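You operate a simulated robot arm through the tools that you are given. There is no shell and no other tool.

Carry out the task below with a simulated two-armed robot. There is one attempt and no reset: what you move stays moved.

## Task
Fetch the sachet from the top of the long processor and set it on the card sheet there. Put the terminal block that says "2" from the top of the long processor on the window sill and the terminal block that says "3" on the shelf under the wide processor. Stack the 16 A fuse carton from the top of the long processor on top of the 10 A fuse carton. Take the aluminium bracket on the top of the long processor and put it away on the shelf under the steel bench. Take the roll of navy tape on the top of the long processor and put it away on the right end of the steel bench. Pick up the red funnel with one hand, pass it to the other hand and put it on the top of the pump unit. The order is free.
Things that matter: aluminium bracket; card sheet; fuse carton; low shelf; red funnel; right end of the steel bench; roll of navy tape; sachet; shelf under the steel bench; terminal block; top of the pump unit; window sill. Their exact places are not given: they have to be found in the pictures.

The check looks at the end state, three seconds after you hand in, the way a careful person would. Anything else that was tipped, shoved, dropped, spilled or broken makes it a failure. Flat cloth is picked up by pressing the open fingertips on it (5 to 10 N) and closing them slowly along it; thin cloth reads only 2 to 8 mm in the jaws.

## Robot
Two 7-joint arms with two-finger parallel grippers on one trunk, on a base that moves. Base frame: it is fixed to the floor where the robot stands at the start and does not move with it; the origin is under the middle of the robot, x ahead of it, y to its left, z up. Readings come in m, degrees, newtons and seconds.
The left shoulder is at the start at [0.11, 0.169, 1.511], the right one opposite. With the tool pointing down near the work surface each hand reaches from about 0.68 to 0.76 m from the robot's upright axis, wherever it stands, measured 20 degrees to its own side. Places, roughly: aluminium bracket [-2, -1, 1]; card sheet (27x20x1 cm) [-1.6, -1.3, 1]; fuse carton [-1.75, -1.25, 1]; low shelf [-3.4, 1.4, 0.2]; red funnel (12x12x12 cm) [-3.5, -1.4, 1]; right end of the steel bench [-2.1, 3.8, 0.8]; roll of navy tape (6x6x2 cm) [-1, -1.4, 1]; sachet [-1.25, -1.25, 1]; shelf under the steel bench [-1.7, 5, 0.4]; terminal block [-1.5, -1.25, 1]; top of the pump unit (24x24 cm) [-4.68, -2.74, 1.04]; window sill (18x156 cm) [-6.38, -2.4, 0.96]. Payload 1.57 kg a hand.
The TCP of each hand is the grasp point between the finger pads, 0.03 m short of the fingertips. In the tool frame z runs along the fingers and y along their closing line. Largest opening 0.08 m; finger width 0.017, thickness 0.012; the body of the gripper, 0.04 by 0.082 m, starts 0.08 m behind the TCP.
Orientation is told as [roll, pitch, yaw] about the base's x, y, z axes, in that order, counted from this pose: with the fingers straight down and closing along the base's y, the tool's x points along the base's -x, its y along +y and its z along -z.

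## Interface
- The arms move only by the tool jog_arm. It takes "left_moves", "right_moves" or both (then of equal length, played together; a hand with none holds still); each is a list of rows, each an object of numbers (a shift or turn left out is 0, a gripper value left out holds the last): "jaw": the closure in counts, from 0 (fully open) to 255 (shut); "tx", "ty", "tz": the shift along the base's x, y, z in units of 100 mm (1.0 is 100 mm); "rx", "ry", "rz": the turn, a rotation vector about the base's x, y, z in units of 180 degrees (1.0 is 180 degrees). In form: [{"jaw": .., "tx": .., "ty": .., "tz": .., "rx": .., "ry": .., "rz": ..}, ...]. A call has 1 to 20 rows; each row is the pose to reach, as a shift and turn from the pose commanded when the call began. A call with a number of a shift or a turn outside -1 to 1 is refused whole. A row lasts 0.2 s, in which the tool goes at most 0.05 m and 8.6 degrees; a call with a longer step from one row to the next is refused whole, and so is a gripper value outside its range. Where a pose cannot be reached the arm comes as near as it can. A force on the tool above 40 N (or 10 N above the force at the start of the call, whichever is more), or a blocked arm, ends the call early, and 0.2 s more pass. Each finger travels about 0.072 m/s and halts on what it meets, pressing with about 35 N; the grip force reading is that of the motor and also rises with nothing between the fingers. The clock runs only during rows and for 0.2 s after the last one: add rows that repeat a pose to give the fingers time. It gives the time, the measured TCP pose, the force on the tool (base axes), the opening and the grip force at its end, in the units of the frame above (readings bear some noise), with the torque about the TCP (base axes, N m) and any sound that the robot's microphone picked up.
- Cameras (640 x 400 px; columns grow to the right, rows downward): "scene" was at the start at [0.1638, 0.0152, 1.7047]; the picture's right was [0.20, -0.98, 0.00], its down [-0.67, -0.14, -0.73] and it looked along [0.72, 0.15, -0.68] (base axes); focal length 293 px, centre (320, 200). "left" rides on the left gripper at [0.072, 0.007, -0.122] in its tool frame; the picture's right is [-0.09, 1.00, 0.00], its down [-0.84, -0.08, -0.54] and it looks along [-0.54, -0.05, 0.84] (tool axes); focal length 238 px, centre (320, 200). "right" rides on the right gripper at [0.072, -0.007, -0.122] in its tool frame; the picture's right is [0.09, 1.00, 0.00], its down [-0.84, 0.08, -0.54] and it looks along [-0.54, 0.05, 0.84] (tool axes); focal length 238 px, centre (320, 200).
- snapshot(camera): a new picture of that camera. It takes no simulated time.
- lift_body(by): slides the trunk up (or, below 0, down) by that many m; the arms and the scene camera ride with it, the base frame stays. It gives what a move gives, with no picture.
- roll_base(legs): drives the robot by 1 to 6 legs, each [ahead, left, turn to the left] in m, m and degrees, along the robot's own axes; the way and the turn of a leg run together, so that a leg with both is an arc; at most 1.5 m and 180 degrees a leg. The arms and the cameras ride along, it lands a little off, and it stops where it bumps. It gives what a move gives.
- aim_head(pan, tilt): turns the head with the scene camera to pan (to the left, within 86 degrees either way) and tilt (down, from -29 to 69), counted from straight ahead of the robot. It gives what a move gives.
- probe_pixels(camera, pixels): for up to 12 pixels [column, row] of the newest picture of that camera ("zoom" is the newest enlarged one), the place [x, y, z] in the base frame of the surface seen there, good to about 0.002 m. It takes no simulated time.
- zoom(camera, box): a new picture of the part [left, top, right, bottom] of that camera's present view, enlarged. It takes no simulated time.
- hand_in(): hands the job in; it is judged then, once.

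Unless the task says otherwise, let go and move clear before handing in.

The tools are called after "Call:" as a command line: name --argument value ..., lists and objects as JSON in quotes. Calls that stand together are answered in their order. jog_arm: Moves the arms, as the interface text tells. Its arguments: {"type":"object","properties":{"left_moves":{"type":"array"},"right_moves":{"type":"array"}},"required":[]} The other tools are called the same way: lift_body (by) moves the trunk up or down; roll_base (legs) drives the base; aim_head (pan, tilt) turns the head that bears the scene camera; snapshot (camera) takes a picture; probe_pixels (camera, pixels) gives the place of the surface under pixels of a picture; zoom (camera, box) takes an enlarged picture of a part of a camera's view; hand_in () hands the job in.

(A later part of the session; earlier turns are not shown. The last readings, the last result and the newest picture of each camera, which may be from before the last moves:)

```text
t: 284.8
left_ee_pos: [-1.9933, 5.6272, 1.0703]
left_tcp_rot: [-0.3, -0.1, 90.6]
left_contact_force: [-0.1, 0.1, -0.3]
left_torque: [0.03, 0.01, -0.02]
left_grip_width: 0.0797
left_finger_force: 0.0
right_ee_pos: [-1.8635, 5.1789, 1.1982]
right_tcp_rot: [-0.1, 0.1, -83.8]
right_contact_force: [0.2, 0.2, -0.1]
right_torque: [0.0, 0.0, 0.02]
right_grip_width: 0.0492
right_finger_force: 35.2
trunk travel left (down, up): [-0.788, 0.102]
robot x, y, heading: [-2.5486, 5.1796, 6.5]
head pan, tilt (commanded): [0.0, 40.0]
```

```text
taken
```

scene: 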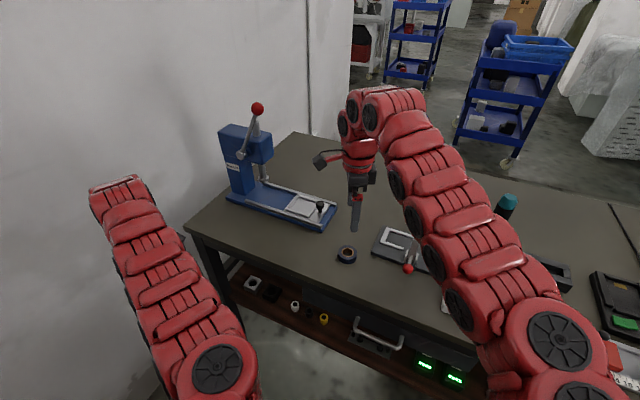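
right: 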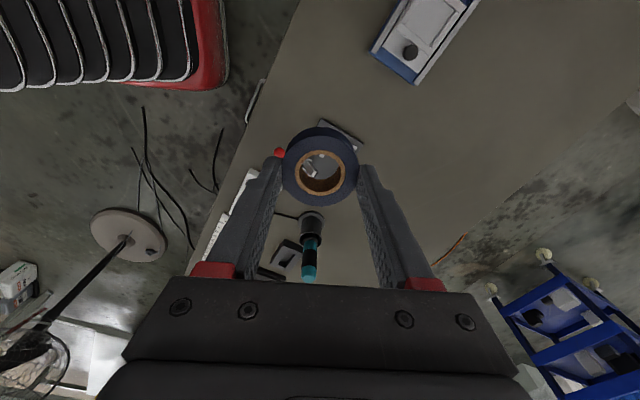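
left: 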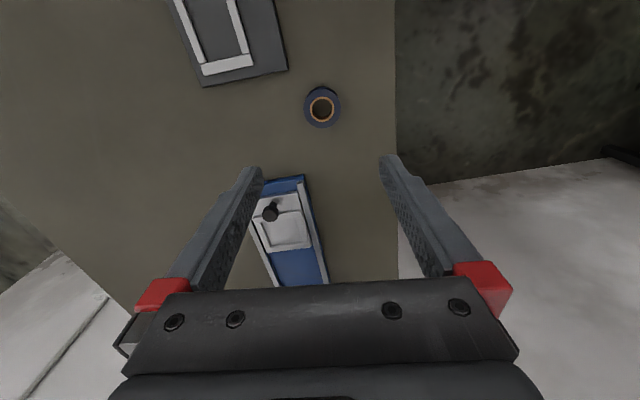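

The tape is now in the right hand (0.049 m, 35 N). Raise the left hand, back off, turn back to face the bench and shift right toward the right end.

Call:
jog_arm --left_moves '[{"tz": 0.4}, {"tz": 0.8}]'

Call:
jog_arm --left_moves '[{"tz": 0.4}, {"tz": 0.7}]'

Call:
roll_base --legs '[[-0.3, 0, 0], [0, 0, -25], [0, -0.45, 0]]'

Call:
aim_head --pan -15 --tilt 40

Call:
snapshot --camera "scene"

```text
t: 285.4
left_ee_pos: [-1.9942, 5.6269, 1.1512]
left_tcp_rot: [-0.2, 0.0, 90.5]
left_contact_force: [-0.3, -1.0, 0.6]
left_torque: [0.0, 0.0, 0.01]
left_grip_width: 0.0802
left_finger_force: 0.1
right_ee_pos: [-1.862, 5.1789, 1.1977]
right_tcp_rot: [-0.1, 0.0, -83.7]
right_contact_force: [0.2, -1.0, -0.3]
right_torque: [-0.01, -0.01, -0.02]
right_grip_width: 0.0492
right_finger_force: 35.0
trunk travel left (down, up): [-0.788, 0.102]
robot x, y, heading: [-2.5497, 5.1766, 6.5]
head pan, tilt (commanded): [0.0, 40.0]
```

```text
t: 286.0
left_ee_pos: [-1.9933, 5.628, 1.2208]
left_tcp_rot: [-0.2, -0.2, 90.6]
left_contact_force: [-0.1, 0.6, -0.3]
left_torque: [0.03, -0.04, 0.02]
left_grip_width: 0.0799
left_finger_force: 0.1
right_ee_pos: [-1.8637, 5.1797, 1.198]
right_tcp_rot: [-0.1, 0.0, -83.8]
right_contact_force: [0.7, -0.4, -0.7]
right_torque: [-0.01, 0.0, 0.0]
right_grip_width: 0.0495
right_finger_force: 34.9
trunk travel left (down, up): [-0.788, 0.102]
robot x, y, heading: [-2.5505, 5.1799, 6.3]
head pan, tilt (commanded): [0.0, 40.0]
```

```text
t: 291.6
left_ee_pos: [-2.2966, 4.8867, 1.2198]
left_tcp_rot: [-0.2, -0.1, 65.4]
left_contact_force: [0.3, -0.4, -0.5]
left_torque: [0.05, 0.0, 0.0]
left_grip_width: 0.0797
left_finger_force: 0.0
right_ee_pos: [-2.3699, 4.4248, 1.1985]
right_tcp_rot: [-0.1, -0.2, -108.8]
right_contact_force: [-0.2, 0.3, -0.5]
right_torque: [-0.01, -0.03, 0.02]
right_grip_width: 0.0492
right_finger_force: 34.9
trunk travel left (down, up): [-0.788, 0.102]
robot x, y, heading: [-2.9931, 4.7162, -18.9]
head pan, tilt (commanded): [0.0, 40.0]
```

```text
t: 292.4
left_ee_pos: [-2.2972, 4.8861, 1.2204]
left_tcp_rot: [-0.2, -0.2, 65.4]
left_contact_force: [0.5, -0.1, 0.3]
left_torque: [0.01, 0.01, 0.0]
left_grip_width: 0.0802
left_finger_force: 0.1
right_ee_pos: [-2.37, 4.4245, 1.198]
right_tcp_rot: [-0.2, 0.0, -108.9]
right_contact_force: [0.4, -0.2, 0.3]
right_torque: [-0.04, 0.0, -0.01]
right_grip_width: 0.0492
right_finger_force: 34.6
trunk travel left (down, up): [-0.788, 0.102]
robot x, y, heading: [-2.9943, 4.7192, -18.8]
head pan, tilt (commanded): [-15.0, 40.0]
```

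```text
taken
```

scene: 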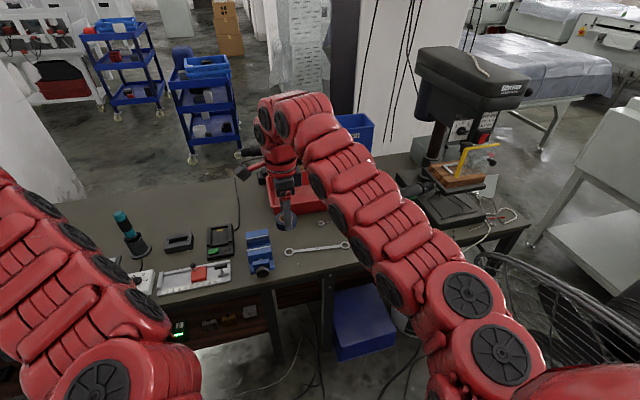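

My arm blocks the view of T; the right wrist camera faces that way. I'll look with it and check the fan's closeness.

Call:
snapshot --camera "right"

Call:
probe_pixels --camera "scene" --pixels '[[495, 262], [560, 285], [600, 310], [510, 300], [540, 330], [470, 300], [450, 210], [440, 185], [420, 170]]'

```text
taken
```

right: 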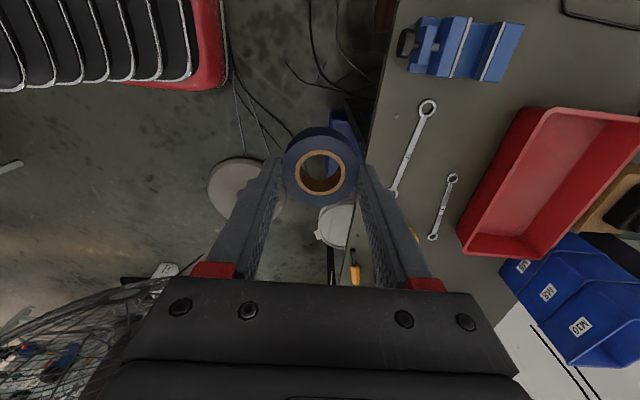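

```text
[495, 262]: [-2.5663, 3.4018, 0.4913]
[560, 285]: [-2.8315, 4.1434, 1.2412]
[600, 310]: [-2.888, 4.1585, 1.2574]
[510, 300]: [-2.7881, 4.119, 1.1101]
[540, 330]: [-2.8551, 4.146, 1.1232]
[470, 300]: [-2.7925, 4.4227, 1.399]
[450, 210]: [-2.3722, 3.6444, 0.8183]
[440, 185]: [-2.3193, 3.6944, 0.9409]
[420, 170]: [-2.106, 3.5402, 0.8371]
```

Fan cage front is at n≈3.03, u≥3.95; I'd better keep my body at n≥3.5. I probe candidate spots on the bench in the right wrist view.

Call:
probe_pixels --camera "right" --pixels '[[450, 262], [470, 275], [440, 275], [460, 290], [480, 300], [433, 238], [413, 232], [500, 255], [520, 280], [490, 320], [430, 260], [355, 270]]'

```text
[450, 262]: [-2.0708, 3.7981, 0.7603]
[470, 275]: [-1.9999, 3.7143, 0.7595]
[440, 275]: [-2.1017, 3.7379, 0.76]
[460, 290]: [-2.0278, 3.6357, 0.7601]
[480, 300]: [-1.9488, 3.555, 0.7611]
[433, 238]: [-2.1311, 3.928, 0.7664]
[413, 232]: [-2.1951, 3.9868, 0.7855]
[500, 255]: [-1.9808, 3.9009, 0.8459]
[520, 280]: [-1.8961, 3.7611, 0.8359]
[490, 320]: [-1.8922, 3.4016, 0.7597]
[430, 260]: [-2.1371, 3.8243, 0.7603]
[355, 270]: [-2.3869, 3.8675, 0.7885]
```

I'll target T≈(-2.105,3.847), free bench between wrench, red bin, blue bins and drill. Drive to u≈3.87, n≈3.42 and turn 15° left so the right shoulder reaches it while keeping clear of the fan.

Call:
jog_arm --left_moves '[{"tz": 0.3}, {"tz": 0.5}]'

Call:
roll_base --legs '[[0.2, -0.05, 0], [0, 0, 15]]'

Call:
snapshot --camera "scene"

```text
t: 293.0
left_ee_pos: [-2.2832, 4.888, 1.2264]
left_tcp_rot: [-0.2, -0.2, 65.4]
left_contact_force: [-0.5, -0.4, 0.1]
left_torque: [-0.02, -0.03, 0.02]
left_grip_width: 0.0801
left_finger_force: 0.1
left hand out of reach, approached as far as the arm can: row 1, 2
right_ee_pos: [-2.3695, 4.4244, 1.1986]
right_tcp_rot: [-0.1, 0.0, -109.0]
right_contact_force: [0.7, 0.2, -0.7]
right_torque: [0.01, 0.0, 0.02]
right_grip_width: 0.0493
right_finger_force: 34.6
trunk travel left (down, up): [-0.788, 0.102]
robot x, y, heading: [-2.9947, 4.7176, -19.1]
head pan, tilt (commanded): [-15.0, 40.0]
```

```text
t: 295.5
left_ee_pos: [-2.1796, 4.9548, 1.2269]
left_tcp_rot: [-0.2, -0.3, 80.5]
left_contact_force: [0.0, 0.8, -1.3]
left_torque: [0.01, 0.01, 0.03]
left_grip_width: 0.0798
left_finger_force: 0.1
right_ee_pos: [-2.1433, 4.4856, 1.1981]
right_tcp_rot: [-0.1, 0.0, -93.9]
right_contact_force: [-0.7, -0.1, -0.2]
right_torque: [0.0, 0.03, -0.01]
right_grip_width: 0.0494
right_finger_force: 34.7
trunk travel left (down, up): [-0.788, 0.102]
robot x, y, heading: [-2.8199, 4.6065, -3.7]
head pan, tilt (commanded): [-15.0, 40.0]
```

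```text
taken
```

scene: 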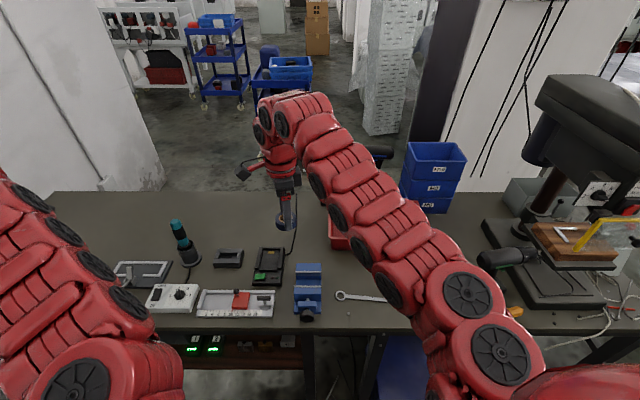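

Continue to S: ahead 0.24, right 0.115 in my frame.

Call:
roll_base --legs '[[0.238, -0.115, 0]]'

Call:
snapshot --camera "right"

Call:
snapshot --camera "scene"

```text
t: 297.4
left_ee_pos: [-1.9491, 4.8263, 1.2284]
left_tcp_rot: [-0.4, -0.1, 80.4]
left_contact_force: [-0.1, 0.1, 0.0]
left_torque: [0.01, -0.01, -0.04]
left_grip_width: 0.0798
left_finger_force: 0.2
right_ee_pos: [-1.9133, 4.3558, 1.1992]
right_tcp_rot: [-0.2, 0.0, -93.7]
right_contact_force: [-0.1, 0.1, -0.1]
right_torque: [0.0, -0.03, 0.03]
right_grip_width: 0.0492
right_finger_force: 35.1
trunk travel left (down, up): [-0.788, 0.102]
robot x, y, heading: [-2.5892, 4.4758, -3.6]
head pan, tilt (commanded): [-15.0, 40.0]
```

```text
taken
```

right: 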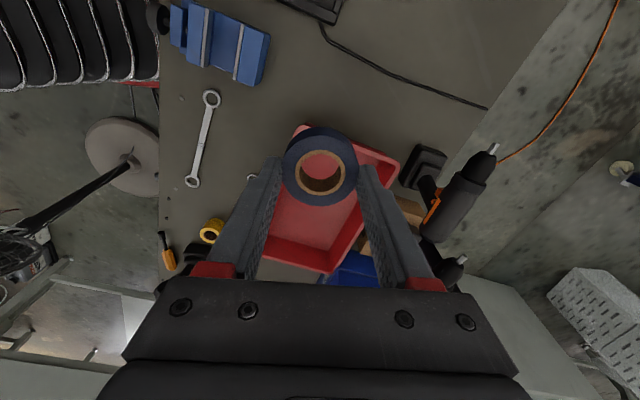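

```text
taken
```

scene: 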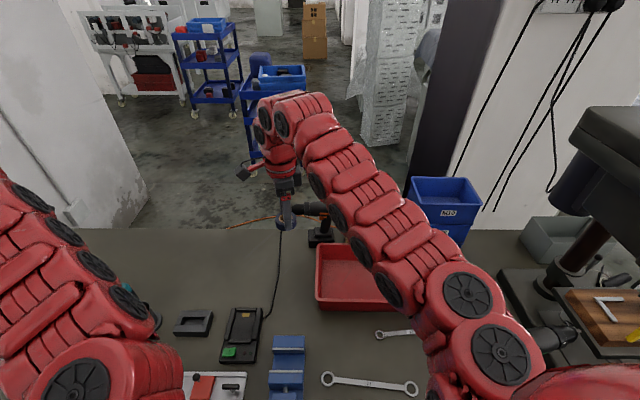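

Right hand must swing ~55° right around its shoulder to T. First I probe the drill-press head's nearest extents.

Call:
probe_pixels --camera "scene" --pixels '[[575, 150], [560, 195], [600, 115], [590, 200], [550, 180], [545, 340], [515, 290], [570, 250], [440, 190], [330, 215], [400, 333], [575, 310]]'

```text
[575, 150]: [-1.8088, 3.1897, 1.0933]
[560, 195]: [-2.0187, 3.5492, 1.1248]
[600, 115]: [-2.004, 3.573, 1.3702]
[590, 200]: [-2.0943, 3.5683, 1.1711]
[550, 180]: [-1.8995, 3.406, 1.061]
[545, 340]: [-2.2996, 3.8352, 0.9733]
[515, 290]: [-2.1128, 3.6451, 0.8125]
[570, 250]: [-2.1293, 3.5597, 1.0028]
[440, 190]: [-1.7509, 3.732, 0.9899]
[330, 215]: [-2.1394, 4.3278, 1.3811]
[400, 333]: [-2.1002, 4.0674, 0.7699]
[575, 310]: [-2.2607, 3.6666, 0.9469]
```

Drill-press head stays at n≤2.75 and the black drill's top is 0.973; my path clears both. Swing the right hand along the arc.

Call:
jog_arm --right_moves '[{"tx": 0.03, "ty": -0.48}, {"tx": 0.066, "ty": -0.97}]'

Call:
jog_arm --right_moves '[{"tx": -0.07, "ty": -0.48}, {"tx": -0.148, "ty": -0.956}]'

Call:
jog_arm --right_moves '[{"tx": -0.15, "ty": -0.46}, {"tx": -0.303, "ty": -0.92}]'

Call:
snapshot --camera "scene"

```text
t: 298.0
left_ee_pos: [-1.9491, 4.8245, 1.228]
left_tcp_rot: [-0.2, -0.2, 80.5]
left_contact_force: [-0.3, -0.8, -0.3]
left_torque: [0.03, 0.01, 0.0]
left_grip_width: 0.0801
left_finger_force: 0.0
right_ee_pos: [-1.9068, 4.2575, 1.1964]
right_tcp_rot: [-0.3, 0.0, -93.8]
right_contact_force: [-0.5, -0.4, 0.3]
right_torque: [0.03, 0.02, -0.03]
right_grip_width: 0.0492
right_finger_force: 34.6
trunk travel left (down, up): [-0.788, 0.102]
robot x, y, heading: [-2.5913, 4.4781, -3.9]
head pan, tilt (commanded): [-15.0, 40.0]
```

```text
t: 298.6
left_ee_pos: [-1.9485, 4.8235, 1.2274]
left_tcp_rot: [-0.2, -0.4, 80.5]
left_contact_force: [-0.2, -0.1, 0.2]
left_torque: [0.0, 0.02, 0.01]
left_grip_width: 0.08
left_finger_force: 0.0
right_ee_pos: [-1.9214, 4.1622, 1.1965]
right_tcp_rot: [-0.1, 0.1, -93.8]
right_contact_force: [-0.6, -0.3, -0.2]
right_torque: [-0.02, 0.0, -0.04]
right_grip_width: 0.0491
right_finger_force: 35.6
trunk travel left (down, up): [-0.788, 0.102]
robot x, y, heading: [-2.5939, 4.4746, -3.5]
head pan, tilt (commanded): [-15.0, 40.0]
```

```text
t: 299.2
left_ee_pos: [-1.9491, 4.8229, 1.2274]
left_tcp_rot: [-0.2, -0.3, 80.6]
left_contact_force: [-0.5, 0.1, 0.1]
left_torque: [-0.01, -0.05, 0.0]
left_grip_width: 0.0801
left_finger_force: 0.1
right_ee_pos: [-1.9515, 4.0703, 1.1973]
right_tcp_rot: [-0.1, 0.1, -93.8]
right_contact_force: [-0.8, -0.2, -0.9]
right_torque: [0.01, 0.0, -0.01]
right_grip_width: 0.0493
right_finger_force: 35.2
trunk travel left (down, up): [-0.788, 0.102]
robot x, y, heading: [-2.5911, 4.4797, -3.8]
head pan, tilt (commanded): [-15.0, 40.0]
```

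```text
taken
```

scene: 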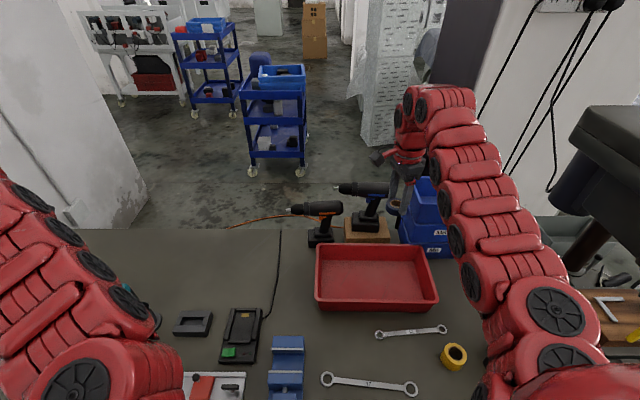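

Clear so far. Finish the arc with the remaining three increments.

Call:
jog_arm --right_moves '[{"tx": -0.21, "ty": -0.41}, {"tx": -0.425, "ty": -0.814}]'

Call:
jog_arm --right_moves '[{"tx": -0.27, "ty": -0.37}, {"tx": -0.545, "ty": -0.738}]'

Call:
jog_arm --right_moves '[{"tx": -0.28, "ty": -0.35}, {"tx": -0.53, "ty": -0.68}]'

Call:
snapshot --camera "right"

Call:
snapshot --camera "scene"

```text
t: 299.8
left_ee_pos: [-1.9495, 4.8238, 1.2274]
left_tcp_rot: [-0.1, -0.1, 80.4]
left_contact_force: [0.3, -0.6, -0.1]
left_torque: [0.02, 0.0, 0.02]
left_grip_width: 0.0803
left_finger_force: 0.1
right_ee_pos: [-1.9936, 3.9887, 1.1972]
right_tcp_rot: [-0.2, 0.1, -93.7]
right_contact_force: [0.2, -0.1, -0.5]
right_torque: [0.0, 0.03, -0.01]
right_grip_width: 0.049
right_finger_force: 34.5
trunk travel left (down, up): [-0.788, 0.102]
robot x, y, heading: [-2.5893, 4.4754, -3.6]
head pan, tilt (commanded): [-15.0, 40.0]
```

```text
t: 300.4
left_ee_pos: [-1.9491, 4.8242, 1.2296]
left_tcp_rot: [-0.3, -0.2, 80.5]
left_contact_force: [-0.9, -0.2, 1.3]
left_torque: [0.03, -0.03, 0.01]
left_grip_width: 0.08
left_finger_force: 0.0
right_ee_pos: [-2.05, 3.915, 1.1983]
right_tcp_rot: [-0.1, 0.1, -93.8]
right_contact_force: [-0.4, 0.6, -0.7]
right_torque: [0.03, 0.0, 0.0]
right_grip_width: 0.049
right_finger_force: 34.8
trunk travel left (down, up): [-0.788, 0.102]
robot x, y, heading: [-2.5922, 4.4778, -3.7]
head pan, tilt (commanded): [-15.0, 40.0]
```

```text
t: 301.0
left_ee_pos: [-1.9499, 4.8231, 1.2277]
left_tcp_rot: [-0.2, -0.2, 80.4]
left_contact_force: [-0.8, -0.8, -0.2]
left_torque: [0.03, 0.03, 0.01]
left_grip_width: 0.08
left_finger_force: 0.0
right_ee_pos: [-2.1017, 3.846, 1.1977]
right_tcp_rot: [-0.1, 0.0, -93.9]
right_contact_force: [-0.6, -0.1, -0.4]
right_torque: [-0.01, -0.02, -0.03]
right_grip_width: 0.0494
right_finger_force: 35.1
trunk travel left (down, up): [-0.788, 0.102]
robot x, y, heading: [-2.5924, 4.4789, -3.9]
head pan, tilt (commanded): [-15.0, 40.0]
```

```text
taken
```

right: 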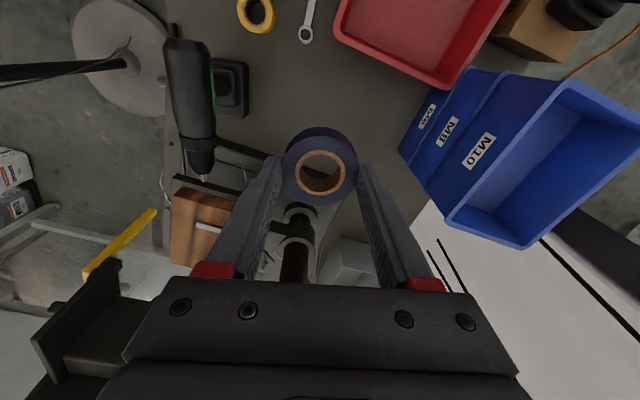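

```text
taken
```

scene: 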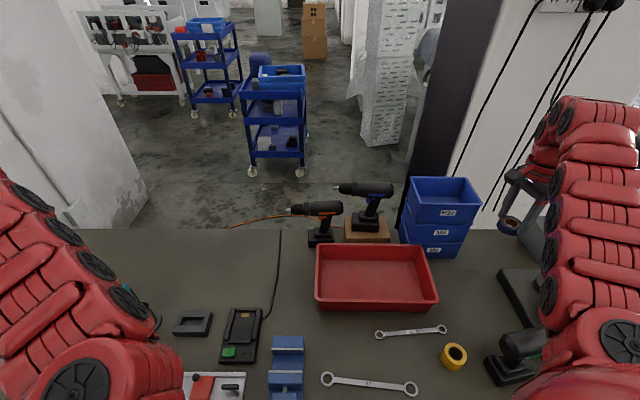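

T is directly beneath (ground point ≈ px (320,87)), clear of drill, wrench, red and blue bins. Lower the trunk 0.24 m.

Call:
lift_body --by -0.24

Call:
snapshot --camera "right"

Call:
snapshot --camera "scene"

```text
t: 303.5
left_ee_pos: [-1.949, 4.8254, 0.9872]
left_tcp_rot: [-0.2, -0.1, 80.5]
left_contact_force: [-0.9, 1.2, 0.0]
left_torque: [-0.05, 0.01, -0.02]
left_grip_width: 0.08
left_finger_force: 0.0
right_ee_pos: [-2.1007, 3.8477, 0.9576]
right_tcp_rot: [-0.1, 0.0, -93.8]
right_contact_force: [0.1, 0.2, -0.3]
right_torque: [-0.02, -0.02, 0.01]
right_grip_width: 0.0491
right_finger_force: 34.3
trunk travel left (down, up): [-0.548, 0.342]
robot x, y, heading: [-2.5921, 4.4768, -3.6]
head pan, tilt (commanded): [-15.0, 40.0]
```

```text
taken
```

right: 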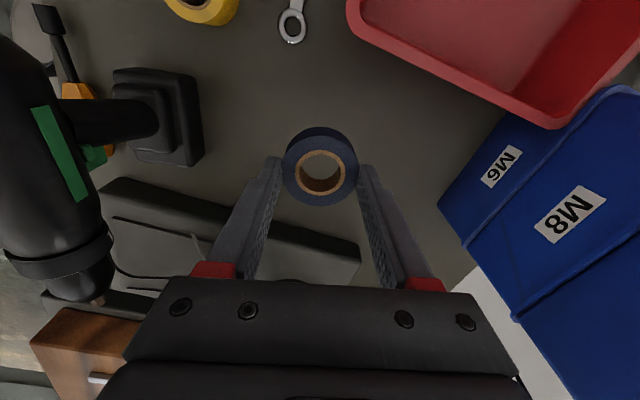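

```text
taken
```

scene: 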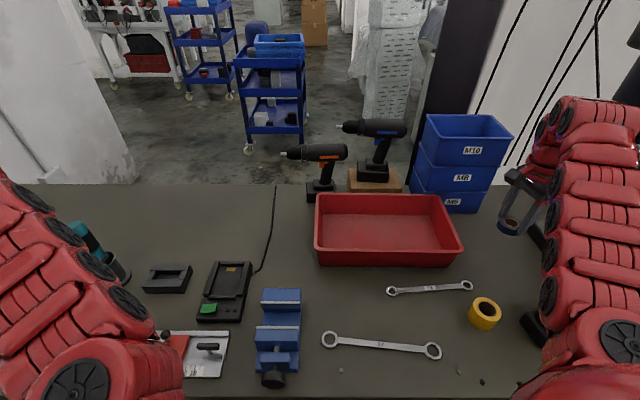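

Still clear on all sides. Lower the right arm 10 cm, then check.

Call:
jog_arm --right_moves '[{"tz": -0.35}, {"tz": -0.7}, {"tz": -1.0}, {"tz": -1.0}]'

Call:
snapshot --camera "right"

```text
t: 304.5
left_ee_pos: [-1.9487, 4.8265, 0.9882]
left_tcp_rot: [-0.3, -0.2, 80.5]
left_contact_force: [0.0, -0.5, 0.9]
left_torque: [0.0, 0.03, -0.03]
left_grip_width: 0.0799
left_finger_force: 0.0
right_ee_pos: [-2.1031, 3.8474, 0.8574]
right_tcp_rot: [-0.2, 0.0, -93.8]
right_contact_force: [0.4, 0.0, 0.8]
right_torque: [-0.01, 0.0, 0.02]
right_grip_width: 0.0494
right_finger_force: 34.6
trunk travel left (down, up): [-0.548, 0.342]
robot x, y, heading: [-2.5903, 4.4774, -3.5]
head pan, tilt (commanded): [-15.0, 40.0]
```

```text
taken
```

right: 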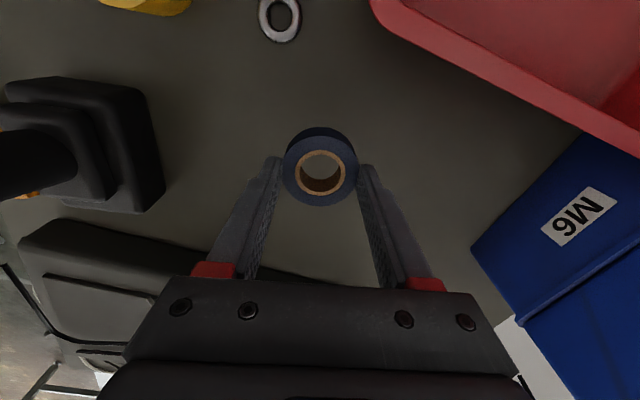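

Lower further to contact.

Call:
jog_arm --right_moves '[{"tz": -0.25}, {"tz": -0.48}, {"tz": -0.56}, {"tz": -0.59}]'

```text
t: 305.5
left_ee_pos: [-1.9485, 4.8252, 0.9867]
left_tcp_rot: [-0.2, -0.2, 80.5]
left_contact_force: [-0.5, -0.1, 0.2]
left_torque: [0.02, 0.02, -0.02]
left_grip_width: 0.0796
left_finger_force: 0.0
right_ee_pos: [-2.1025, 3.8476, 0.7981]
right_tcp_rot: [-0.1, 0.0, -93.8]
right_contact_force: [0.1, -0.6, -0.8]
right_torque: [0.0, -0.01, 0.0]
right_grip_width: 0.0489
right_finger_force: 35.0
trunk travel left (down, up): [-0.548, 0.342]
robot x, y, heading: [-2.5922, 4.4761, -3.7]
head pan, tilt (commanded): [-15.0, 40.0]
```

Call:
jog_arm --right_moves '[{"tz": -0.01}, {"tz": -0.02}, {"tz": -0.03}]'

```text
t: 306.3
left_ee_pos: [-1.9496, 4.8266, 0.9884]
left_tcp_rot: [-0.4, 0.0, 80.5]
left_contact_force: [0.1, -1.1, -0.9]
left_torque: [0.02, -0.01, 0.0]
left_grip_width: 0.0801
left_finger_force: 0.0
right_ee_pos: [-2.1017, 3.8463, 0.7985]
right_tcp_rot: [0.1, -0.2, -93.9]
right_contact_force: [2.2, -4.9, 17.6]
right_torque: [0.01, -0.03, -0.03]
right_grip_width: 0.049
right_finger_force: 34.6
trunk travel left (down, up): [-0.548, 0.342]
robot x, y, heading: [-2.5908, 4.4759, -3.6]
head pan, tilt (commanded): [-15.0, 40.0]
```

Contact (18 N). Relieve, open fully and lift vertically by the trunk.

Call:
jog_arm --right_moves '[{"tz": 0.015}, {"tz": 0.015, "jaw": 85}, {"tz": 0.015, "jaw": 50}, {"tz": 0.015, "jaw": 0}, {"tz": 0.015, "jaw": 0}]'

Call:
lift_body --by 0.3

Call:
snapshot --camera "right"

```text
t: 307.5
left_ee_pos: [-1.949, 4.8258, 0.987]
left_tcp_rot: [-0.2, -0.2, 80.5]
left_contact_force: [0.3, 0.0, -0.7]
left_torque: [0.01, 0.01, 0.02]
left_grip_width: 0.0798
left_finger_force: 0.0
right_ee_pos: [-2.1012, 3.8473, 0.7975]
right_tcp_rot: [-0.1, 0.0, -93.8]
right_contact_force: [0.3, 0.0, -0.3]
right_torque: [-0.01, 0.0, 0.03]
right_grip_width: 0.08
right_finger_force: 0.1
trunk travel left (down, up): [-0.548, 0.342]
robot x, y, heading: [-2.5935, 4.477, -4.0]
head pan, tilt (commanded): [-15.0, 40.0]
```

```text
t: 310.5
left_ee_pos: [-1.9503, 4.8242, 1.2869]
left_tcp_rot: [-0.2, -0.2, 80.5]
left_contact_force: [0.1, -0.4, -0.5]
left_torque: [0.0, 0.02, 0.01]
left_grip_width: 0.0799
left_finger_force: 0.1
right_ee_pos: [-2.1014, 3.8468, 1.0965]
right_tcp_rot: [-0.1, 0.0, -93.8]
right_contact_force: [0.4, 0.8, -0.2]
right_torque: [0.01, -0.02, 0.0]
right_grip_width: 0.0797
right_finger_force: 0.0
trunk travel left (down, up): [-0.848, 0.042]
robot x, y, heading: [-2.5904, 4.4757, -3.6]
head pan, tilt (commanded): [-15.0, 40.0]
```

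```text
taken
```

right: 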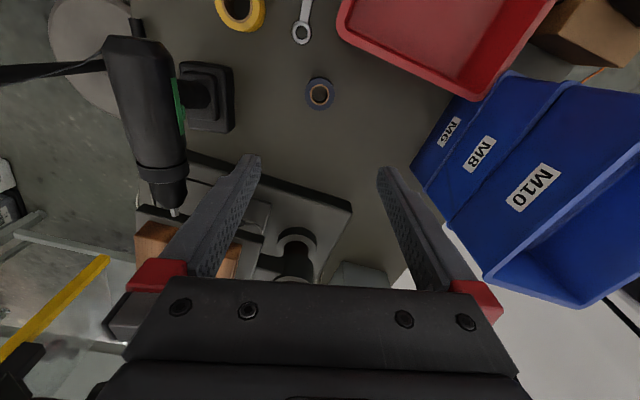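

The tape lies at T between wrench, drill and bins. Raise the right hand and reverse the arc back to the front.

Call:
jog_arm --right_moves '[{"tz": 0.4}, {"tz": 0.9}]'

Call:
jog_arm --right_moves '[{"tx": 0.28, "ty": 0.35}, {"tx": 0.53, "ty": 0.68}]'

Call:
jog_arm --right_moves '[{"tx": 0.27, "ty": 0.37}, {"tx": 0.545, "ty": 0.738}]'

Call:
jog_arm --right_moves '[{"tx": 0.21, "ty": 0.41}, {"tx": 0.425, "ty": 0.814}]'

Call:
jog_arm --right_moves '[{"tx": 0.15, "ty": 0.46}, {"tx": 0.303, "ty": 0.92}]'

Call:
snapshot --camera "scene"

```text
t: 311.1
left_ee_pos: [-1.9499, 4.8249, 1.2875]
left_tcp_rot: [-0.3, -0.2, 80.5]
left_contact_force: [0.0, 0.1, 0.2]
left_torque: [0.03, -0.02, 0.02]
left_grip_width: 0.08
left_finger_force: 0.1
right_ee_pos: [-2.1049, 3.848, 1.1856]
right_tcp_rot: [0.0, 0.1, -93.8]
right_contact_force: [0.6, -0.6, -0.4]
right_torque: [-0.01, 0.01, 0.02]
right_grip_width: 0.0802
right_finger_force: 0.0
trunk travel left (down, up): [-0.848, 0.042]
robot x, y, heading: [-2.5933, 4.4761, -3.7]
head pan, tilt (commanded): [-15.0, 40.0]
```

```text
t: 311.7
left_ee_pos: [-1.9494, 4.8257, 1.2863]
left_tcp_rot: [-0.1, 0.0, 80.4]
left_contact_force: [-0.5, 0.0, 0.9]
left_torque: [-0.02, -0.01, -0.01]
left_grip_width: 0.08
left_finger_force: 0.0
right_ee_pos: [-2.0497, 3.9151, 1.1862]
right_tcp_rot: [-0.2, -0.1, -93.9]
right_contact_force: [-0.3, 0.0, 0.3]
right_torque: [0.0, -0.02, 0.01]
right_grip_width: 0.08
right_finger_force: 0.1
trunk travel left (down, up): [-0.848, 0.042]
robot x, y, heading: [-2.5916, 4.4804, -3.6]
head pan, tilt (commanded): [-15.0, 40.0]
```

```text
t: 312.3
left_ee_pos: [-1.9481, 4.8268, 1.2864]
left_tcp_rot: [-0.2, -0.1, 80.6]
left_contact_force: [0.3, 0.7, -1.0]
left_torque: [-0.01, 0.01, -0.01]
left_grip_width: 0.08
left_finger_force: 0.1
right_ee_pos: [-1.9947, 3.9909, 1.1869]
right_tcp_rot: [-0.2, -0.1, -94.0]
right_contact_force: [0.5, 0.4, -0.2]
right_torque: [0.02, 0.01, 0.02]
right_grip_width: 0.0799
right_finger_force: 0.1
trunk travel left (down, up): [-0.848, 0.042]
robot x, y, heading: [-2.5925, 4.4778, -3.7]
head pan, tilt (commanded): [-15.0, 40.0]
```

```text
t: 312.9
left_ee_pos: [-1.9485, 4.8273, 1.2863]
left_tcp_rot: [-0.2, -0.1, 80.5]
left_contact_force: [-0.3, 0.1, -0.2]
left_torque: [-0.02, -0.03, 0.0]
left_grip_width: 0.0801
left_finger_force: 0.1
right_ee_pos: [-1.9503, 4.0719, 1.1869]
right_tcp_rot: [-0.1, -0.2, -93.9]
right_contact_force: [-0.5, 0.8, -0.2]
right_torque: [-0.01, 0.02, -0.01]
right_grip_width: 0.08
right_finger_force: 0.1
trunk travel left (down, up): [-0.848, 0.042]
robot x, y, heading: [-2.5885, 4.4794, -3.7]
head pan, tilt (commanded): [-15.0, 40.0]
```

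```text
t: 313.5
left_ee_pos: [-1.9492, 4.8275, 1.2866]
left_tcp_rot: [-0.2, -0.1, 80.5]
left_contact_force: [0.2, 0.6, 0.1]
left_torque: [-0.01, -0.02, 0.0]
left_grip_width: 0.0798
left_finger_force: 0.1
right_ee_pos: [-1.9207, 4.1662, 1.1881]
right_tcp_rot: [-0.2, -0.1, -93.9]
right_contact_force: [0.8, -0.5, 0.4]
right_torque: [-0.03, 0.02, 0.03]
right_grip_width: 0.0798
right_finger_force: 0.0
trunk travel left (down, up): [-0.848, 0.042]
robot x, y, heading: [-2.5908, 4.4742, -3.9]
head pan, tilt (commanded): [-15.0, 40.0]
```

```text
taken
```

scene: 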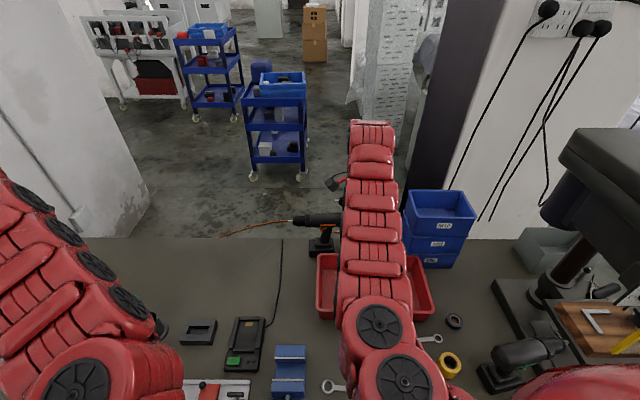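

The tape is visible at (454,321) on the bench's right end. Now I retrace my path out: back, re-square, and back away to u≈5.

Call:
roll_base --legs '[[-0.238, 0.115, 0], [0, 0, -15], [-0.4, 0.15, 0], [-0.5, 0.05, 0]]'

Call:
aim_head --pan 0 --tilt 35

Call:
snapshot --camera "scene"

```text
t: 321.0
left_ee_pos: [-2.8959, 5.253, 1.2865]
left_tcp_rot: [-0.3, -0.2, 65.2]
left_contact_force: [-0.1, 1.0, 0.9]
left_torque: [-0.01, -0.01, -0.05]
left_grip_width: 0.0801
left_finger_force: 0.1
right_ee_pos: [-3.0418, 4.6047, 1.1863]
right_tcp_rot: [-0.1, -0.1, -109.1]
right_contact_force: [0.4, 0.0, -0.2]
right_torque: [0.0, 0.0, 0.0]
right_grip_width: 0.0803
right_finger_force: 0.1
trunk travel left (down, up): [-0.848, 0.042]
robot x, y, heading: [-3.6111, 5.0851, -18.9]
head pan, tilt (commanded): [-15.0, 40.0]
```

```text
t: 321.8
left_ee_pos: [-2.8956, 5.2524, 1.2874]
left_tcp_rot: [-0.3, -0.2, 65.2]
left_contact_force: [0.0, 0.0, 0.2]
left_torque: [0.05, -0.02, -0.03]
left_grip_width: 0.08
left_finger_force: 0.0
right_ee_pos: [-3.0434, 4.6051, 1.1871]
right_tcp_rot: [-0.1, 0.0, -109.1]
right_contact_force: [-0.3, -0.5, 0.0]
right_torque: [0.0, -0.01, 0.02]
right_grip_width: 0.0801
right_finger_force: 0.1
trunk travel left (down, up): [-0.848, 0.042]
robot x, y, heading: [-3.6064, 5.0845, -19.1]
head pan, tilt (commanded): [0.0, 35.0]
```

```text
taken
```

scene: 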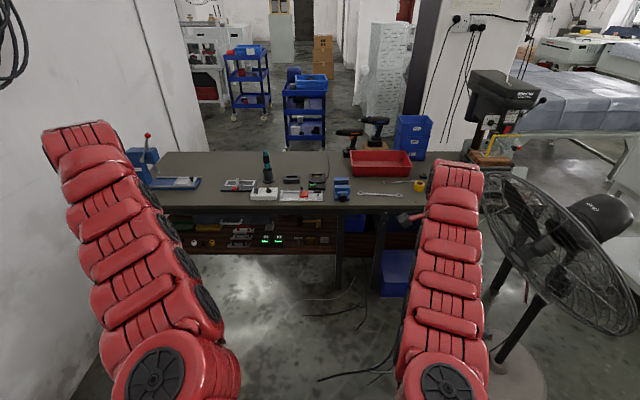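

Re-align both hands to their default yaw here in open space, then reverse along the aisle to u≈6.83.

Call:
jog_arm --left_moves '[{"rz": -0.043}, {"rz": -0.086}, {"rz": -0.129}, {"rz": -0.172}, {"rz": -0.215}, {"rz": -0.258}, {"rz": -0.301}, {"rz": -0.344}, {"rz": -0.387}, {"rz": -0.43}, {"rz": -0.468}]' --right_moves '[{"rz": 0.046}, {"rz": 0.092}, {"rz": 0.138}, {"rz": 0.184}, {"rz": 0.23}, {"rz": 0.276}, {"rz": 0.322}, {"rz": 0.368}, {"rz": 0.414}, {"rz": 0.46}, {"rz": 0.5}]'

Call:
roll_base --legs '[[0, 0, 0.5], [-1.5, 0, 0], [-0.3, 0, 0], [0, -1.48, 0]]'

Call:
snapshot --camera "scene"

```text
t: 324.2
left_ee_pos: [-2.8947, 5.2524, 1.2859]
left_tcp_rot: [-0.2, -0.1, -19.0]
left_contact_force: [-0.2, -0.9, 0.0]
left_torque: [-0.02, -0.02, 0.02]
left_grip_width: 0.08
left_finger_force: 0.0
right_ee_pos: [-3.0438, 4.606, 1.1868]
right_tcp_rot: [-0.1, 0.0, -19.0]
right_contact_force: [-0.1, 0.0, 0.0]
right_torque: [0.01, -0.02, 0.0]
right_grip_width: 0.08
right_finger_force: 0.1
trunk travel left (down, up): [-0.848, 0.042]
robot x, y, heading: [-3.6075, 5.0831, -18.9]
head pan, tilt (commanded): [0.0, 35.0]
```

```text
t: 340.4
left_ee_pos: [-5.053, 4.4369, 1.2865]
left_tcp_rot: [-0.2, -0.2, -17.4]
left_contact_force: [-0.8, 0.5, 0.3]
left_torque: [0.03, -0.02, 0.02]
left_grip_width: 0.0799
left_finger_force: 0.0
right_ee_pos: [-5.1814, 3.786, 1.1875]
right_tcp_rot: [-0.1, -0.1, -17.5]
right_contact_force: [0.4, 0.3, 0.3]
right_torque: [-0.04, -0.02, 0.0]
right_grip_width: 0.0799
right_finger_force: 0.1
trunk travel left (down, up): [-0.848, 0.042]
robot x, y, heading: [-5.7581, 4.2517, -17.4]
head pan, tilt (commanded): [0.0, 35.0]
```

```text
taken
```

scene: 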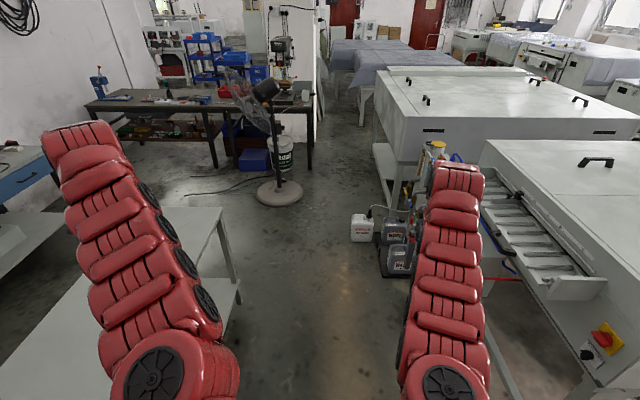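

Back at u≈6.81, n≈2.2. Turn right to face -n and drive down to the corridor (n≈-0.72), then strafe left toward the long processor.

Call:
roll_base --legs '[[0, 0, -91], [1.46, 0, 0], [1.46, 0, 0]]'

Call:
aim_head --pan 60 --tilt 25

Call:
snapshot --camera "scene"

```text
t: 358.5
left_ee_pos: [-6.5818, 0.7742, 1.287]
left_tcp_rot: [-0.3, -0.2, -110.2]
left_contact_force: [-0.1, -0.1, -0.8]
left_torque: [0.04, -0.03, 0.01]
left_grip_width: 0.08
left_finger_force: 0.1
right_ee_pos: [-7.2243, 0.9355, 1.1872]
right_tcp_rot: [-0.1, -0.1, -110.3]
right_contact_force: [0.4, -0.1, 0.6]
right_torque: [0.02, 0.01, 0.02]
right_grip_width: 0.0801
right_finger_force: 0.0
trunk travel left (down, up): [-0.848, 0.042]
robot x, y, heading: [-6.7349, 1.4863, -110.1]
head pan, tilt (commanded): [0.0, 35.0]
```

```text
t: 359.8
left_ee_pos: [-6.5823, 0.7747, 1.2864]
left_tcp_rot: [-0.3, -0.2, -110.2]
left_contact_force: [0.4, 0.4, 0.0]
left_torque: [0.01, 0.0, 0.02]
left_grip_width: 0.0799
left_finger_force: 0.2
right_ee_pos: [-7.2257, 0.9353, 1.1864]
right_tcp_rot: [-0.1, 0.1, -110.2]
right_contact_force: [-0.1, 1.1, -0.4]
right_torque: [-0.01, 0.0, 0.0]
right_grip_width: 0.0799
right_finger_force: 0.0
trunk travel left (down, up): [-0.848, 0.042]
robot x, y, heading: [-6.7364, 1.4868, -110.3]
head pan, tilt (commanded): [60.0, 25.0]
```

```text
taken
```

scene: 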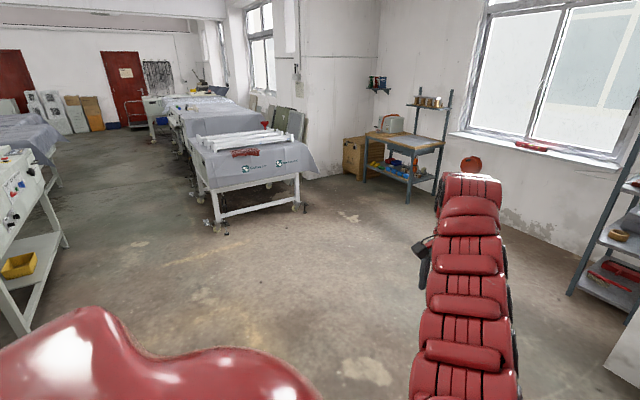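

I see the pump unit (white box on the blue workbench at (390,122)) and the window sill (530,145) for later. Correct heading and strafe left along the corridor to u≈1.05.

Call:
roll_base --legs '[[0, 0, 1.7], [0, 1.48, 0], [0, 1.48, 0], [0, 1.48, 0], [0, 1.36, 0]]'

Call:
aim_head --pan 0 --tilt 45

Call:
snapshot --camera "scene"

```text
t: 387.7
left_ee_pos: [-1.1171, -1.1215, 1.2863]
left_tcp_rot: [-0.1, -0.2, -109.5]
left_contact_force: [-0.5, -0.5, -0.3]
left_torque: [-0.02, 0.03, -0.03]
left_grip_width: 0.0801
left_finger_force: 0.0
right_ee_pos: [-1.7612, -0.9685, 1.1872]
right_tcp_rot: [0.0, -0.1, -109.5]
right_contact_force: [-0.7, 0.0, 0.2]
right_torque: [-0.02, -0.02, -0.04]
right_grip_width: 0.0801
right_finger_force: 0.2
trunk travel left (down, up): [-0.848, 0.042]
robot x, y, heading: [-1.2772, -0.4112, -109.7]
head pan, tilt (commanded): [60.0, 25.0]
```

```text
t: 389.0
left_ee_pos: [-1.1162, -1.1212, 1.2864]
left_tcp_rot: [-0.2, -0.2, -109.5]
left_contact_force: [-0.1, 0.3, -0.1]
left_torque: [-0.04, 0.02, 0.06]
left_grip_width: 0.0801
left_finger_force: 0.1
right_ee_pos: [-1.7605, -0.9687, 1.1874]
right_tcp_rot: [0.0, 0.0, -109.6]
right_contact_force: [-1.2, -0.6, -0.7]
right_torque: [0.03, 0.0, 0.0]
right_grip_width: 0.0798
right_finger_force: 0.0
trunk travel left (down, up): [-0.848, 0.042]
robot x, y, heading: [-1.282, -0.4112, -109.4]
head pan, tilt (commanded): [0.0, 45.0]
```

```text
taken
```

scene: 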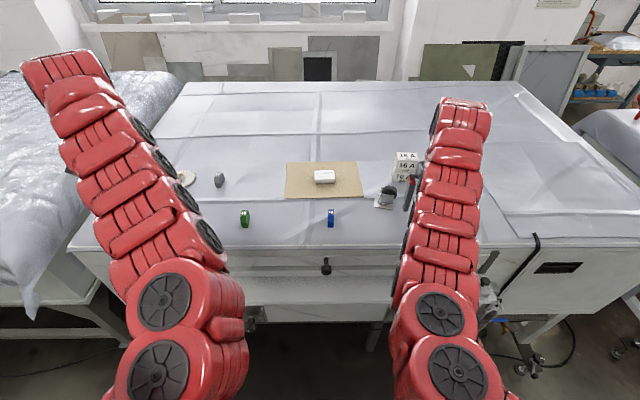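

Back at the long processor; green "3" at (244,217), blue "2" at (331,217). Zoom to measure both blocks.

Call:
zoom --camera "scene" --box '[230, 200, 260, 235]'

Call:
probe_pixels --camera "zoom" --pixels '[[290, 150], [380, 150], [300, 230], [400, 230], [290, 330], [370, 330], [340, 180], [420, 250], [250, 250], [340, 300]]'

Call:
zoom --camera "scene" --box '[315, 200, 345, 235]'

Call:
probe_pixels --camera "zoom" --pixels '[[290, 150], [380, 150], [300, 230], [400, 230], [290, 330], [370, 330], [340, 180], [420, 250], [250, 250], [340, 300]]'

```text
11.43 times, centred on (245, 218) of scene
```

zoom: 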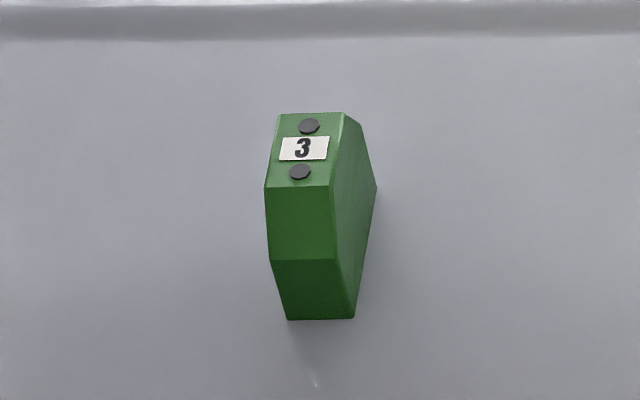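

```text
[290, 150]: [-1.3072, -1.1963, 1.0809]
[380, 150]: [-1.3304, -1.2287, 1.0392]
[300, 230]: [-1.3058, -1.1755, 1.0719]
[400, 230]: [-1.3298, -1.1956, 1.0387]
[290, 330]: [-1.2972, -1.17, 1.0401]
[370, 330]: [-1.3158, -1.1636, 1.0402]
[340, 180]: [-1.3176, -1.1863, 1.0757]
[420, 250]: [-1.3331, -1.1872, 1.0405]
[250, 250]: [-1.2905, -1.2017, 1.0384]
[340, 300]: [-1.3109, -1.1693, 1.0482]
```

```text
11.43 times, centred on (330, 218) of scene
```

zoom: 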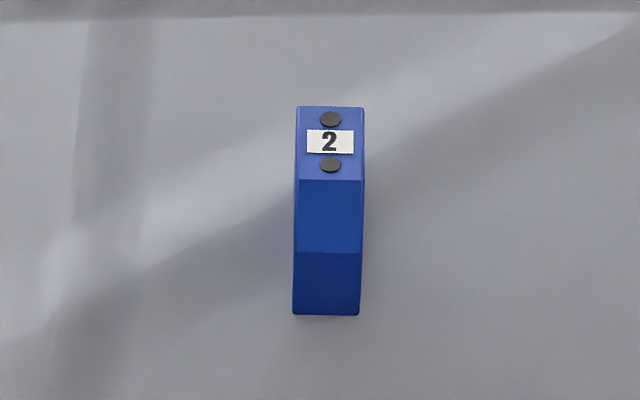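

```text
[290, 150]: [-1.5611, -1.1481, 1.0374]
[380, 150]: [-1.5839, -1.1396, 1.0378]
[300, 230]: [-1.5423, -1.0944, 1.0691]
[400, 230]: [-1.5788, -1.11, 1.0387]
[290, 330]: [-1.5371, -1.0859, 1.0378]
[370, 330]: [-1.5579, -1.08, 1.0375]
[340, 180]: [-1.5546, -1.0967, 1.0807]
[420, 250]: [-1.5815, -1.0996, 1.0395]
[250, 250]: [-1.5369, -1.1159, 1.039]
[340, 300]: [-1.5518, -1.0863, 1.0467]
```

I'll probe the top corners of the blue block precisely, and then the green.

Call:
probe_pixels --camera "zoom" --pixels '[[302, 112], [358, 112], [356, 174], [302, 174], [330, 143], [300, 308], [354, 308], [330, 250]]'

Call:
zoom --camera "scene" --box '[230, 200, 260, 235]'

Call:
probe_pixels --camera "zoom" --pixels '[[284, 118], [338, 118], [326, 180], [272, 182], [305, 150], [292, 312], [348, 312], [303, 255], [368, 190]]'

```text
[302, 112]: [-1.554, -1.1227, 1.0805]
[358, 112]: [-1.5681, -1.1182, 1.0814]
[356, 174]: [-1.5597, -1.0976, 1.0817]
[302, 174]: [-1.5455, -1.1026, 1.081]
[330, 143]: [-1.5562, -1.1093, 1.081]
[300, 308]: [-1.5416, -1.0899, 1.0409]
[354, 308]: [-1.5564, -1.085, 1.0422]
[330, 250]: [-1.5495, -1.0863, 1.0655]
```

```text
11.43 times, centred on (245, 218) of scene
```

zoom: 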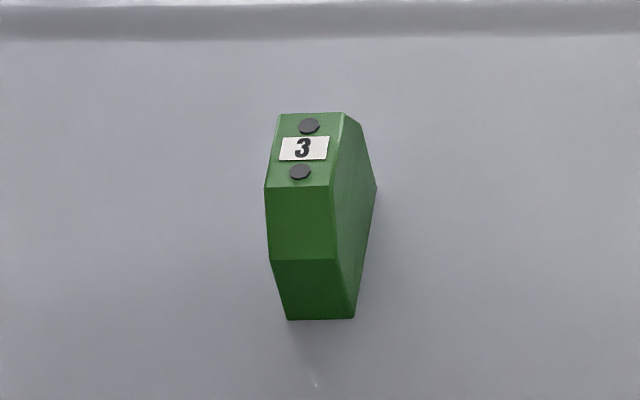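

```text
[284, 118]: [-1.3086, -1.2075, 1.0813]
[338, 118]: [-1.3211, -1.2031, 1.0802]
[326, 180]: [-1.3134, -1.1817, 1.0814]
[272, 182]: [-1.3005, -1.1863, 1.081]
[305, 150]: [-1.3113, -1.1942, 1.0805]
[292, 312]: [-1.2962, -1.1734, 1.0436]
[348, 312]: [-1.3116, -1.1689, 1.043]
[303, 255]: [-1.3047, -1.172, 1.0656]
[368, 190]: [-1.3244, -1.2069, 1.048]
```

Green centre (-1.311,-1.1945), blue centre (-1.557,-1.110), both ~1.5 cm thick and 4.2 cm tall, yaw ≈ -109°. I'll shift the base slightly and bring the right hand over the blue block.

Call:
roll_base --legs '[[0.065, 0.07, 0]]'

Call:
snapshot --camera "right"

```text
t: 390.1
left_ee_pos: [-1.0737, -1.2038, 1.2879]
left_tcp_rot: [0.0, -0.2, -109.6]
left_contact_force: [-0.2, 0.6, -0.1]
left_torque: [0.01, 0.0, -0.04]
left_grip_width: 0.0796
left_finger_force: 0.1
right_ee_pos: [-1.7193, -1.0505, 1.1879]
right_tcp_rot: [-0.1, -0.1, -109.6]
right_contact_force: [-0.6, 0.5, 0.0]
right_torque: [-0.02, -0.05, -0.03]
right_grip_width: 0.0801
right_finger_force: 0.1
trunk travel left (down, up): [-0.848, 0.042]
robot x, y, heading: [-1.2356, -0.4951, -109.7]
head pan, tilt (commanded): [0.0, 45.0]
```

```text
taken
```

right: 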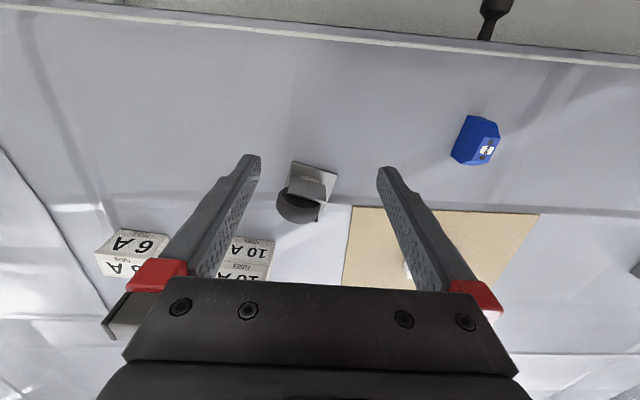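

Right TCP to move by (+0.1625,-0.060) in two calls.

Call:
jog_arm --right_moves '[{"tx": 0.4, "ty": -0.15}, {"tx": 0.81, "ty": -0.3}]'

Call:
jog_arm --right_moves '[{"tx": 0.4, "ty": -0.15}, {"tx": 0.81, "ty": -0.3}, {"tx": 0.81, "ty": -0.3}]'

Call:
snapshot --camera "right"

```text
t: 390.7
left_ee_pos: [-1.0721, -1.2065, 1.2859]
left_tcp_rot: [-0.2, -0.2, -109.5]
left_contact_force: [0.3, 0.8, 0.6]
left_torque: [-0.02, 0.03, -0.03]
left_grip_width: 0.0801
left_finger_force: 0.0
right_ee_pos: [-1.6371, -1.0815, 1.1882]
right_tcp_rot: [-0.2, -0.1, -109.7]
right_contact_force: [0.8, 0.6, 0.4]
right_torque: [-0.01, 0.02, 0.03]
right_grip_width: 0.08
right_finger_force: 0.0
trunk travel left (down, up): [-0.848, 0.042]
robot x, y, heading: [-1.2339, -0.4915, -109.4]
head pan, tilt (commanded): [0.0, 45.0]
```

```text
t: 391.5
left_ee_pos: [-1.0742, -1.2074, 1.2864]
left_tcp_rot: [-0.1, -0.2, -109.7]
left_contact_force: [-0.1, -0.2, 0.2]
left_torque: [0.0, -0.01, -0.02]
left_grip_width: 0.0798
left_finger_force: 0.0
right_ee_pos: [-1.5576, -1.1123, 1.188]
right_tcp_rot: [-0.1, 0.0, -109.8]
right_contact_force: [-0.1, 0.0, -0.4]
right_torque: [0.02, -0.05, 0.01]
right_grip_width: 0.0801
right_finger_force: 0.1
trunk travel left (down, up): [-0.848, 0.042]
robot x, y, heading: [-1.2349, -0.4929, -109.8]
head pan, tilt (commanded): [0.0, 45.0]
```

```text
taken
```

right: 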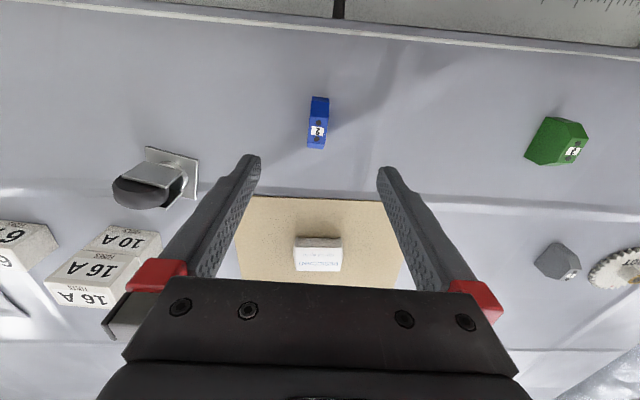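

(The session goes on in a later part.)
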